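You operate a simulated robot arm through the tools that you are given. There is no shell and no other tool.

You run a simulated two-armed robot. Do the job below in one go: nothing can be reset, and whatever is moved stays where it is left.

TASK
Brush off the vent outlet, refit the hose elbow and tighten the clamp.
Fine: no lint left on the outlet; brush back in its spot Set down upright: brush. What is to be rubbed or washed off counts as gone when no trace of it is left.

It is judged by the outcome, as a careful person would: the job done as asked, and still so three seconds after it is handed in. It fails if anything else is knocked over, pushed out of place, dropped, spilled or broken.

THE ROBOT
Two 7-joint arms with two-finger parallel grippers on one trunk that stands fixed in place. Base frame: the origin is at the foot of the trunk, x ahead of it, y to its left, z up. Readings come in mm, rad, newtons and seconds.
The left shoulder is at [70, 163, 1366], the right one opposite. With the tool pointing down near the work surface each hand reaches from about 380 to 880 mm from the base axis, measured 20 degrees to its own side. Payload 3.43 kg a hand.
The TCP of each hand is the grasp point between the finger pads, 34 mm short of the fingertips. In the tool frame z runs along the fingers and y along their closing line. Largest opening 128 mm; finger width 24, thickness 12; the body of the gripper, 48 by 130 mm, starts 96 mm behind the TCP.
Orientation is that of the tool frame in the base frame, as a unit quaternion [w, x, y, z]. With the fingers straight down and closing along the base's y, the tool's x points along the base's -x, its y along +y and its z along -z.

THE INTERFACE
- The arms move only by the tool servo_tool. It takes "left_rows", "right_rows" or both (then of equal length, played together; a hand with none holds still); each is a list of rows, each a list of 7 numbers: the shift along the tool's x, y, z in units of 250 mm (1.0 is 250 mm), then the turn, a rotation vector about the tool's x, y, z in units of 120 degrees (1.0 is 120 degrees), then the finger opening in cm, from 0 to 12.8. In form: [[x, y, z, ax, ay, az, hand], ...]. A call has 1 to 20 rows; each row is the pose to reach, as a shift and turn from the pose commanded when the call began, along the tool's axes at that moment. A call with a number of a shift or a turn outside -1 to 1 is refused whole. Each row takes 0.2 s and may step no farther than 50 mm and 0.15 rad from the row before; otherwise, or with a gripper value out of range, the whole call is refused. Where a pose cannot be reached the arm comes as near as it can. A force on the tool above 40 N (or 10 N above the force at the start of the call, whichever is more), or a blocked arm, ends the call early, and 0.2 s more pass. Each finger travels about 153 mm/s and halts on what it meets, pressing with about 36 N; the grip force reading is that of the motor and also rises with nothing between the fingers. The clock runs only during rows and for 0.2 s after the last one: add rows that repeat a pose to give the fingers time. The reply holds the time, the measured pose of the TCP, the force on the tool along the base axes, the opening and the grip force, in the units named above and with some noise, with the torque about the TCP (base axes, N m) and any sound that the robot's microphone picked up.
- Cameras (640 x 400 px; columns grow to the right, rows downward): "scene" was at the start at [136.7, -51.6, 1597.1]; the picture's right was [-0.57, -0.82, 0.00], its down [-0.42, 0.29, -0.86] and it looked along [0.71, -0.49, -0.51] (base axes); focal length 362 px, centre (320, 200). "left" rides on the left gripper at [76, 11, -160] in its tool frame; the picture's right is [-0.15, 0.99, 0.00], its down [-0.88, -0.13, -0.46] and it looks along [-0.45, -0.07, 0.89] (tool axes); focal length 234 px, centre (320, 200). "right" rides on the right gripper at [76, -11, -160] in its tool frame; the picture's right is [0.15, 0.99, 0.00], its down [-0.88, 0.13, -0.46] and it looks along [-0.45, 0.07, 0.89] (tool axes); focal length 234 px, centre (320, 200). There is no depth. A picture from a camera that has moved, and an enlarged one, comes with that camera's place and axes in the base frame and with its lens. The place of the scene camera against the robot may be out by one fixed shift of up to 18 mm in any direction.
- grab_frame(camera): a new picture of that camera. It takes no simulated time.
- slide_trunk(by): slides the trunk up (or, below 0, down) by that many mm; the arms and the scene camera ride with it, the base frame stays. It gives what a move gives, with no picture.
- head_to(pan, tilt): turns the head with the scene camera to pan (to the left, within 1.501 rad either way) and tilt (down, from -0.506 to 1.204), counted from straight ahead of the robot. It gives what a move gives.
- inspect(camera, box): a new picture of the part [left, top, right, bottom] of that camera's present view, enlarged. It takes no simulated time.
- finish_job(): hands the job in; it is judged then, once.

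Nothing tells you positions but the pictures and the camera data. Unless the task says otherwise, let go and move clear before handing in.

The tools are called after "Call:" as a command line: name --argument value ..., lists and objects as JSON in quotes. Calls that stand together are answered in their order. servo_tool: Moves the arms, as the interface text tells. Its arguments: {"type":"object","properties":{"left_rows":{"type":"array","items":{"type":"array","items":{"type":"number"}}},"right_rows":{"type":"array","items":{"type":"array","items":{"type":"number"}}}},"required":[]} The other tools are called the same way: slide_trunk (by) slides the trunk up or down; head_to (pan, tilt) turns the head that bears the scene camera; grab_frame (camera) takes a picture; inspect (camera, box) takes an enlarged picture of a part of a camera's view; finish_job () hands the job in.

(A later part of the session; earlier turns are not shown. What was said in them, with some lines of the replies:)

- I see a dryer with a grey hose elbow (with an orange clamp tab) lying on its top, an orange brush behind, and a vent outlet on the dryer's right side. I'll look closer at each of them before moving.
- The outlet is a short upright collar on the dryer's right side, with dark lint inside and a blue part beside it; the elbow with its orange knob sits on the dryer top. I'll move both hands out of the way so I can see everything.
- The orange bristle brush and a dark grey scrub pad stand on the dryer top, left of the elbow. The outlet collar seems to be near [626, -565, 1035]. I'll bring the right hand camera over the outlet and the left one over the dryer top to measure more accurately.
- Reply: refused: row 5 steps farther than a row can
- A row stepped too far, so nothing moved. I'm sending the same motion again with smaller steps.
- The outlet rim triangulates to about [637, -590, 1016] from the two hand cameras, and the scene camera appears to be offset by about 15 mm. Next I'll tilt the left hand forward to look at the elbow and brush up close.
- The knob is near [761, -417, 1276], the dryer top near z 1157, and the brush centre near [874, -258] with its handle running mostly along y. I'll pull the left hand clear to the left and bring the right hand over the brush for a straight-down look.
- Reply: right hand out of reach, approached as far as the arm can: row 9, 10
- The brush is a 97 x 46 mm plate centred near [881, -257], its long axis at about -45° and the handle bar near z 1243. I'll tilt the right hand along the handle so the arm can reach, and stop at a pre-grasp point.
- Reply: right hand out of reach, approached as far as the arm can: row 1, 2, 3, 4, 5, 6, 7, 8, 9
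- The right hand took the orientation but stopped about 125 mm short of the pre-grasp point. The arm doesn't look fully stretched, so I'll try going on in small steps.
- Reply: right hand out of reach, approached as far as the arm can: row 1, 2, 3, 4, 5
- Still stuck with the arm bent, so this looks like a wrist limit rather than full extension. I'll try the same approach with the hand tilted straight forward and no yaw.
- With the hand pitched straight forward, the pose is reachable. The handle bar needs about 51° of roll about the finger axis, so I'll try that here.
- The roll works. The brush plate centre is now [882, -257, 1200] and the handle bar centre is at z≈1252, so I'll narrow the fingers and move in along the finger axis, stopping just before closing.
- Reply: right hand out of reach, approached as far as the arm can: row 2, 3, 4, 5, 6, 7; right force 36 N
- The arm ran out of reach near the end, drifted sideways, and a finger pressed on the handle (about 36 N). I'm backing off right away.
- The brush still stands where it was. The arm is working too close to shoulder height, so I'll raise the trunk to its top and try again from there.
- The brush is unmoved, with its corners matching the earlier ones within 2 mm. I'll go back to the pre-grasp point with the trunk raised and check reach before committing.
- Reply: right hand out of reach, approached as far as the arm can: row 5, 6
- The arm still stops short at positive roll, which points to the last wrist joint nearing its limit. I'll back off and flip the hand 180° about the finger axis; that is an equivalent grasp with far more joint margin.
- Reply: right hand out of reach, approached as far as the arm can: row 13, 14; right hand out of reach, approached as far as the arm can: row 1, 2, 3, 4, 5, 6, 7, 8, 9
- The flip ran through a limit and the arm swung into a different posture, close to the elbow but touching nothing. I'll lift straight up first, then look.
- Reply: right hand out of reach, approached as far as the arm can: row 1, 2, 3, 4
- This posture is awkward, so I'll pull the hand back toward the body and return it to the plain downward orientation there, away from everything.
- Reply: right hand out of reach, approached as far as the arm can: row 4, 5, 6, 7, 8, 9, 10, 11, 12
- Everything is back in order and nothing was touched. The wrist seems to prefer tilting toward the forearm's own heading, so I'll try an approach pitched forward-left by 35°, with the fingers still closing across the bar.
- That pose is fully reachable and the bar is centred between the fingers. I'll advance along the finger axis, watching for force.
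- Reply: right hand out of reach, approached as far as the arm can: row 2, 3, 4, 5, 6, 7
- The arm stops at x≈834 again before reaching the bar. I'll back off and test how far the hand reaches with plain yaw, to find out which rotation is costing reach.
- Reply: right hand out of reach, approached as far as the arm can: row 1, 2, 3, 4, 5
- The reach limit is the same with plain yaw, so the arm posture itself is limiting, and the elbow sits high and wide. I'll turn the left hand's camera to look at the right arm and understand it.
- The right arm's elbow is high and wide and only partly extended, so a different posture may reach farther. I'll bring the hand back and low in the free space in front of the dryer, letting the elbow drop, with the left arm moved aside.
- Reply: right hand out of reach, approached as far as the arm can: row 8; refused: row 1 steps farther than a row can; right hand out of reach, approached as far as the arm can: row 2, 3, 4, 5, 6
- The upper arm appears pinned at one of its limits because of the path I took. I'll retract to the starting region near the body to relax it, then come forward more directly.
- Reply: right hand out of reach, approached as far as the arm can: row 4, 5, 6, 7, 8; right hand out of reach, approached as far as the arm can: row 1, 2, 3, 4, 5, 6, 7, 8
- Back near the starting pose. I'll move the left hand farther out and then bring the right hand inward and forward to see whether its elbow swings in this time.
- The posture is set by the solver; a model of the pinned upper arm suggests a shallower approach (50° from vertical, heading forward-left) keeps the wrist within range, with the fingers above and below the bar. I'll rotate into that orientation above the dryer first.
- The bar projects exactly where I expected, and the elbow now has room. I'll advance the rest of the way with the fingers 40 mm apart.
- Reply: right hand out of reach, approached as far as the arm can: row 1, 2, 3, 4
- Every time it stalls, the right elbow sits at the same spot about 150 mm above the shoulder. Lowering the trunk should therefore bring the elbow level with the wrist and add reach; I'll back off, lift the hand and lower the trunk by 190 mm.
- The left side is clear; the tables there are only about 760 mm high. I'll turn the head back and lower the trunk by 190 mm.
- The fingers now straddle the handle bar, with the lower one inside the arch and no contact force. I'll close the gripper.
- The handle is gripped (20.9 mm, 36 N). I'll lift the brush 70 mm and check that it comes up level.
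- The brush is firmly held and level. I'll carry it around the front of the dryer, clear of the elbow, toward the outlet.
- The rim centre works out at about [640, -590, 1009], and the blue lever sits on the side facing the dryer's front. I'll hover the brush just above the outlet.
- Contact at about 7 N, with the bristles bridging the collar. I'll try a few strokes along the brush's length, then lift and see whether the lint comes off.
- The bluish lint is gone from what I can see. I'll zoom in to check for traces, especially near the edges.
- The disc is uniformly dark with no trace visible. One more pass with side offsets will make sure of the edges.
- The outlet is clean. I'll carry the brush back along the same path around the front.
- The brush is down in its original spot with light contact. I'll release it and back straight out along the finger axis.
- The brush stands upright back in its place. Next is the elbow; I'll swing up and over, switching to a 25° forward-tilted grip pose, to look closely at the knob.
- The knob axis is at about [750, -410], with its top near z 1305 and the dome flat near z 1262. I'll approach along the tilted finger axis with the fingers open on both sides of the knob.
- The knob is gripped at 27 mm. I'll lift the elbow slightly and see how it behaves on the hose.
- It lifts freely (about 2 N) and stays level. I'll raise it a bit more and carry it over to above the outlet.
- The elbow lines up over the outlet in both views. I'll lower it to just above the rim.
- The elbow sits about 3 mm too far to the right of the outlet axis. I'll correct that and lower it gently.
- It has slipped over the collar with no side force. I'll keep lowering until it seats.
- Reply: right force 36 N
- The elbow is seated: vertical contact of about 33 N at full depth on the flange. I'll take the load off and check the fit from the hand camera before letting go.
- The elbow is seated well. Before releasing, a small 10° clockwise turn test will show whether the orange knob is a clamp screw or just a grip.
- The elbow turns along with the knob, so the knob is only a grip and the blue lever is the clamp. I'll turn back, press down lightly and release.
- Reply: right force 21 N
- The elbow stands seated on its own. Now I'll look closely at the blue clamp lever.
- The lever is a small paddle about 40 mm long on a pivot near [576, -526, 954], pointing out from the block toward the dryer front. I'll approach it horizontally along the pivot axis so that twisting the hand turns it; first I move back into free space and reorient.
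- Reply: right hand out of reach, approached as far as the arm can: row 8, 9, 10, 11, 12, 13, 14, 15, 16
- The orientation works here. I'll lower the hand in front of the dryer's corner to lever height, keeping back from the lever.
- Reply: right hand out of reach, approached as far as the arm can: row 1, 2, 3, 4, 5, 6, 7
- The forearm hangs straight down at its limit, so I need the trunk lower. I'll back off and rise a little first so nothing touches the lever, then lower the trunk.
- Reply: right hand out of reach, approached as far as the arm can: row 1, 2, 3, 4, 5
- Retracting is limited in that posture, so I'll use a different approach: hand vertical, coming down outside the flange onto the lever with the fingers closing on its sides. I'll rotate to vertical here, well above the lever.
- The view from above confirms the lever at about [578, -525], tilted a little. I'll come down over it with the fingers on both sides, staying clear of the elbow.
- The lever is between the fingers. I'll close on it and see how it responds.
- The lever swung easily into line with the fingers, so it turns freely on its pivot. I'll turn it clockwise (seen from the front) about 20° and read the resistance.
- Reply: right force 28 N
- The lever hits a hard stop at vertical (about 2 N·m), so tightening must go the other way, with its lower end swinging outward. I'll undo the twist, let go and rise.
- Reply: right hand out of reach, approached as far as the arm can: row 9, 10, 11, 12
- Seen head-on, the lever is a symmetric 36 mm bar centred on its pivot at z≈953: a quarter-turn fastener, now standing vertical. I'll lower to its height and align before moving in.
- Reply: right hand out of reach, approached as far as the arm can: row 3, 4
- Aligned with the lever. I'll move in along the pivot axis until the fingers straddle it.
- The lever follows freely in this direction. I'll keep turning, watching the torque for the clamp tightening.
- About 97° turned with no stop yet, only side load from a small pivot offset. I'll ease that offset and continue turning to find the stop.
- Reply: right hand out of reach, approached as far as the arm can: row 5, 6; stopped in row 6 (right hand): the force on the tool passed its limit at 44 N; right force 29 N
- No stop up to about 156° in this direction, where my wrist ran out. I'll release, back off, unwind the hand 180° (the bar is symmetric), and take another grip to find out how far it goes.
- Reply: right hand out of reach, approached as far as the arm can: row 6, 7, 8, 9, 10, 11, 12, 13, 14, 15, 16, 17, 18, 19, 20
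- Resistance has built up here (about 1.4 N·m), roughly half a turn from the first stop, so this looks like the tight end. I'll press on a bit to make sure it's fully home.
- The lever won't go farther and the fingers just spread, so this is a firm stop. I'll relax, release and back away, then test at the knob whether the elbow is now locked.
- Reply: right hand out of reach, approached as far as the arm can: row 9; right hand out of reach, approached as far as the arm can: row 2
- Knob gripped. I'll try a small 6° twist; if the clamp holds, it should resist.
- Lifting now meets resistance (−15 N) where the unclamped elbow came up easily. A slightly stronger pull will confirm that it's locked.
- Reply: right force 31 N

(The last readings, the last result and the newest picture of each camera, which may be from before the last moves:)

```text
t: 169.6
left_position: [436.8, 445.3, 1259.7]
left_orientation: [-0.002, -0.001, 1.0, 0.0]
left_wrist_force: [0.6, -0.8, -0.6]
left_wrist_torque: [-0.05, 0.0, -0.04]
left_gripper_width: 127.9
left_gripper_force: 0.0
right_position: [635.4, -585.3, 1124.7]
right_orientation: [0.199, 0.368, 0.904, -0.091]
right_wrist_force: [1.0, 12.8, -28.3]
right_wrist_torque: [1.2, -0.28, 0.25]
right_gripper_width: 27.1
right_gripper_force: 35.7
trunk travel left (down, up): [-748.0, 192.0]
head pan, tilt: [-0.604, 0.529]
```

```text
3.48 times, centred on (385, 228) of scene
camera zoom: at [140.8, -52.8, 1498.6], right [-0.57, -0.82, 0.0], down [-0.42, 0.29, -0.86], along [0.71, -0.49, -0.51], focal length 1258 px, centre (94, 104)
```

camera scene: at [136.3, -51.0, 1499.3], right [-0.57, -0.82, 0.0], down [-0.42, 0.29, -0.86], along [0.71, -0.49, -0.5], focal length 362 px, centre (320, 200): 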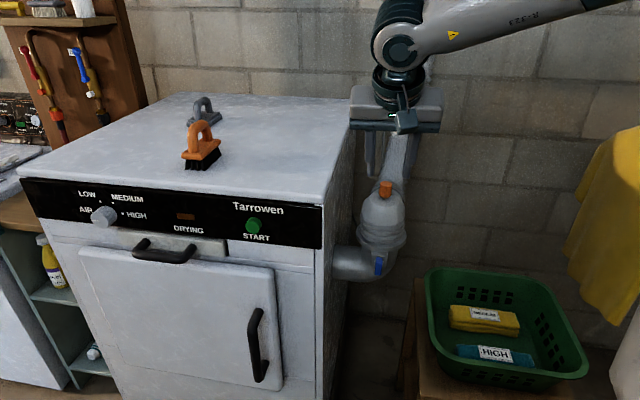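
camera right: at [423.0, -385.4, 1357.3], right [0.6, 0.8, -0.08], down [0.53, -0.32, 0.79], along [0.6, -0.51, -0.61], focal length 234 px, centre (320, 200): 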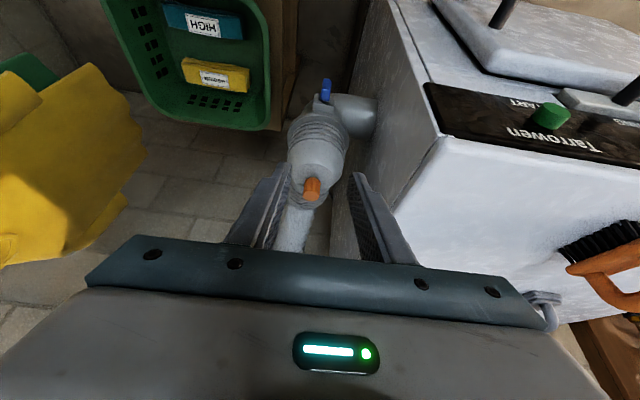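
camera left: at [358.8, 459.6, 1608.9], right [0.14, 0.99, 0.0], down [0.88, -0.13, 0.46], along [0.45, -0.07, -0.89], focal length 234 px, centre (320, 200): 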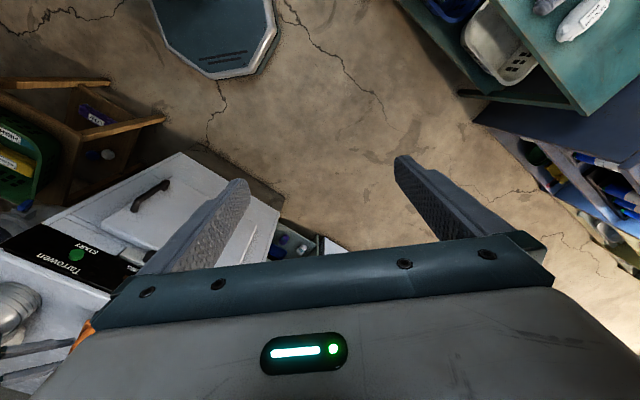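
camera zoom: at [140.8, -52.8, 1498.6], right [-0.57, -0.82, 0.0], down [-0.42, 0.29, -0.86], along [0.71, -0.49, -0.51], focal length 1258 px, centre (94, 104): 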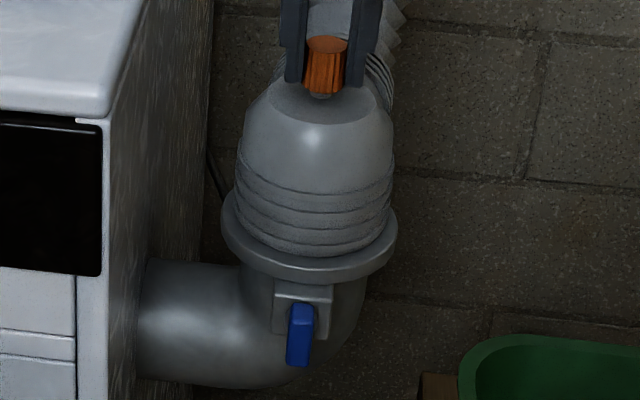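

The elbow holds against a 28 N pull, so the clamp is tight. I'll relax the pull, release the knob and move clear.

Call:
servo_tool --right_rows '[[0.005, 0, 0.011, 0, 0, 0, 0], [0.01, 0, 0.021, 0, 0, 0, 0], [0.0135, 0, 0.029, 0, 0, 0, 0], [0.0135, 0, 0.029, 0, 0, 0, 0]]'

Call:
servo_tool --right_rows '[[0, 0, 0, 0, 0, 0, 3.4], [0, 0, 0, 0, 0, 0, 4.6], [0, 0, 0, 0, 0, 0, 4.6], [0, 0, -0.06, 0, 0, 0, 4.6], [0, 0, -0.2, 0, 0, 0, 4.6], [0, 0, -0.36, 0, 0, 0, 4.6], [0.1, 0, -0.5, 0, 0, 0, 4.6], [0.25, 0, -0.6, 0, 0, 0, 4.6], [0.4, 0, -0.7, 0, 0, 0, 4.6]]'

Call:
grab_frame --camera "scene"

Call:
grab_frame --camera "right"

```text
t: 170.6
left_position: [434.8, 446.0, 1260.1]
left_orientation: [0.0, 0.0, 1.0, 0.0]
left_wrist_force: [0.4, 0.1, 0.0]
left_wrist_torque: [-0.03, 0.03, -0.03]
left_gripper_width: 128.2
left_gripper_force: 0.0
right_position: [634.3, -584.0, 1123.8]
right_orientation: [0.205, 0.368, 0.902, -0.091]
right_wrist_force: [8.9, -1.4, 8.9]
right_wrist_torque: [0.09, -1.15, 0.1]
right_gripper_width: 27.0
right_gripper_force: 36.0
trunk travel left (down, up): [-748.0, 192.0]
head pan, tilt: [-0.604, 0.529]
```

```text
t: 172.6
left_position: [434.5, 446.1, 1261.9]
left_orientation: [0.001, -0.001, 1.0, -0.001]
left_wrist_force: [-0.9, -0.8, -0.2]
left_wrist_torque: [0.01, -0.01, -0.03]
left_gripper_width: 128.1
left_gripper_force: 0.0
right_position: [514.7, -465.2, 1239.7]
right_orientation: [0.202, 0.369, 0.903, -0.092]
right_wrist_force: [-0.4, 0.0, 0.0]
right_wrist_torque: [0.05, 0.0, 0.01]
right_gripper_width: 46.0
right_gripper_force: 0.0
trunk travel left (down, up): [-748.0, 192.0]
head pan, tilt: [-0.604, 0.529]
```

```text
taken
camera scene: at [135.1, -50.5, 1499.4], right [-0.57, -0.82, 0.0], down [-0.41, 0.29, -0.86], along [0.71, -0.49, -0.5], focal length 362 px, centre (320, 200)
```

scene: 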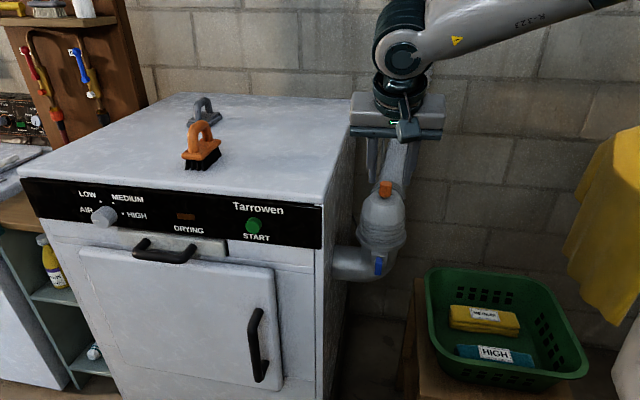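

```text
taken
camera right: at [410.3, -376.3, 1352.2], right [0.6, 0.8, -0.08], down [0.53, -0.32, 0.79], along [0.6, -0.51, -0.61], focal length 234 px, centre (320, 200)
```

right: 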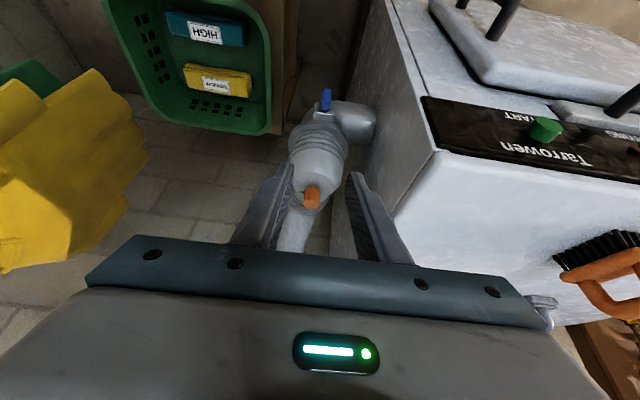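

Before finishing I'll compare the elbow's seating and the lever with the earlier picture.

Call:
inspect --camera "scene" --box '[350, 170, 420, 285]'

Call:
inspect --camera "scene" --box '[350, 200, 420, 270]'

Call:
inspect --camera "right" --box '[270, 70, 390, 220]'

Call:
inspect --camera "scene" --box '[150, 60, 330, 210]'

```text
3.48 times, centred on (385, 228) of scene
camera zoom: at [135.1, -50.5, 1499.4], right [-0.57, -0.82, 0.0], down [-0.41, 0.29, -0.86], along [0.71, -0.49, -0.5], focal length 1258 px, centre (94, 104)
```

zoom: 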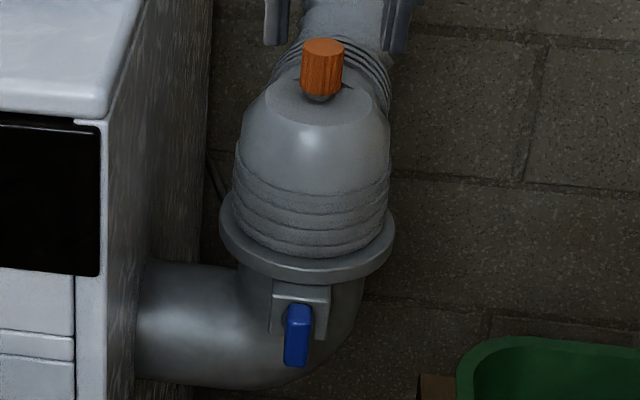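

```text
5.71 times, centred on (385, 235) of scene
camera zoom: at [135.1, -50.5, 1499.4], right [-0.57, -0.82, 0.0], down [-0.41, 0.29, -0.86], along [0.71, -0.49, -0.5], focal length 2067 px, centre (-51, 0)
```

zoom: 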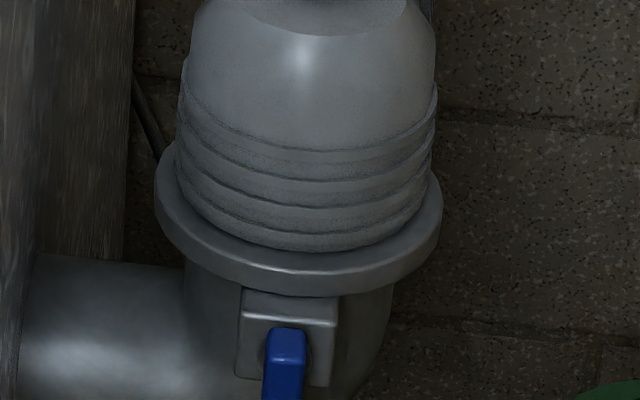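

```text
2.67 times, centred on (330, 145) of right
camera zoom: at [410.3, -376.3, 1352.2], right [0.6, 0.8, -0.08], down [0.53, -0.32, 0.79], along [0.6, -0.51, -0.61], focal length 624 px, centre (293, 347)
```

zoom: 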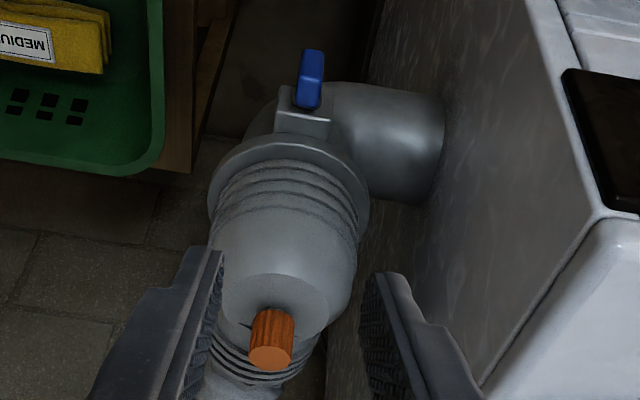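

```text
2.67 times, centred on (240, 135) of scene
camera zoom: at [135.1, -50.5, 1499.4], right [-0.57, -0.82, 0.0], down [-0.41, 0.29, -0.86], along [0.71, -0.49, -0.5], focal length 965 px, centre (533, 373)
```

zoom: 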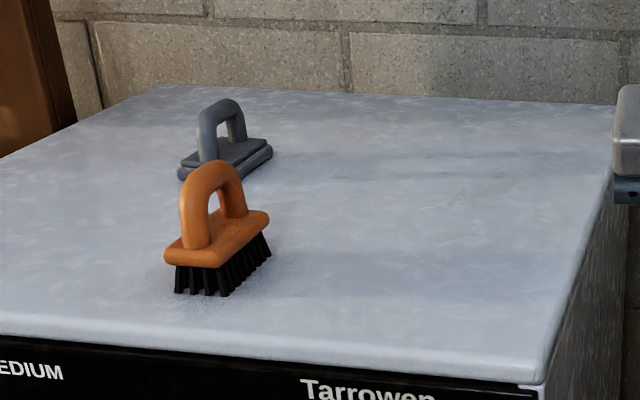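

The elbow sits on the flange within about 2 mm, the lever is at its tight stop, the outlet was left clean, and the brush stands upright in its spot. I'll move the right hand well clear before handing in.

Call:
servo_tool --right_rows '[[0.05, 0, -0.12, 0, 0, 0, 6], [0.1, 0, -0.24, 0, 0, 0, 6], [0.15, 0, -0.36, 0, 0, 0, 6], [0.2, 0, -0.46, 0, 0, 0, 6], [0.2, 0, -0.46, 0, 0, 0, 6], [0.2, 0, -0.46, 0, 0, 0, 6]]'

Call:
grab_frame --camera "scene"

Call:
inspect --camera "scene" --box '[340, 150, 440, 290]'

```text
t: 174.0
left_position: [434.3, 445.4, 1260.8]
left_orientation: [-0.001, -0.001, 1.0, 0.0]
left_wrist_force: [-0.3, -0.9, -0.7]
left_wrist_torque: [0.02, 0.01, 0.0]
left_gripper_width: 128.0
left_gripper_force: 0.0
right_position: [450.2, -398.3, 1317.3]
right_orientation: [0.202, 0.368, 0.903, -0.09]
right_wrist_force: [-0.2, 0.9, 0.0]
right_wrist_torque: [-0.02, -0.03, -0.01]
right_gripper_width: 60.0
right_gripper_force: 0.0
trunk travel left (down, up): [-748.0, 192.0]
head pan, tilt: [-0.604, 0.529]
```

```text
taken
camera scene: at [136.9, -51.6, 1499.2], right [-0.57, -0.82, 0.0], down [-0.42, 0.29, -0.86], along [0.71, -0.49, -0.5], focal length 362 px, centre (320, 200)
```

scene: 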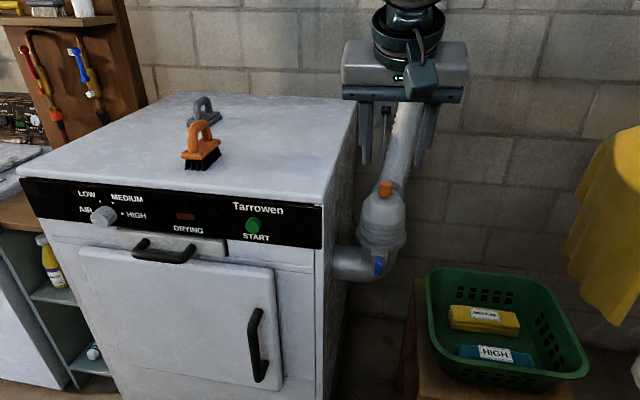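

```text
2.86 times, centred on (390, 220) of scene
camera zoom: at [136.9, -51.6, 1499.2], right [-0.57, -0.82, 0.0], down [-0.42, 0.29, -0.86], along [0.71, -0.49, -0.5], focal length 1034 px, centre (120, 143)
```

zoom: 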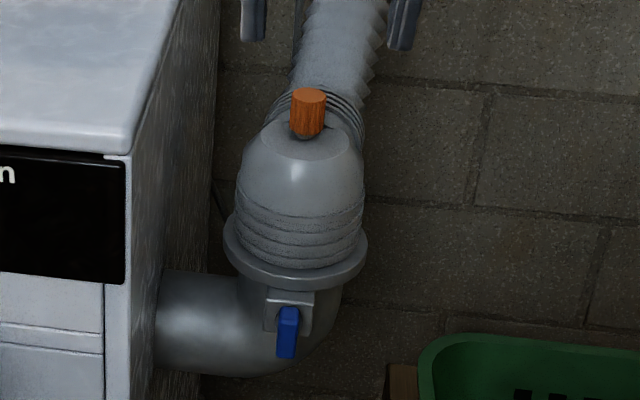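

Call:
finish_job

```text
The job is handed in.
```

I brushed the vent outlet clean, refitted the hose elbow and tightened the clamp, then handed the job in. The result of the judging hasn't come back to me.

- **Outlet:** I made two passes with the orange brush. Zoomed in afterwards, no lint was visible.
- **Brush:** It stands upright on the dryer top, about 3–4 mm from where it started. Early on, one of my fingers pressed on its handle with about 36 N, but it didn't move.
- **Elbow:** It sits on the outlet flange, within about 2 mm of fully down.
- **Clamp:** The clamp is the blue lever under the flange. I turned it about half a turn to a firm stop; it may have eased back about 3° when I let go. There was no click or marking to show which stop is the tight one, so I tested it: the elbow held against a 28 N upward pull, where before it lifted with only a few newtons.

I saw nothing else disturbed, and both hands were clear of the dryer, elbow and brush when I handed in.
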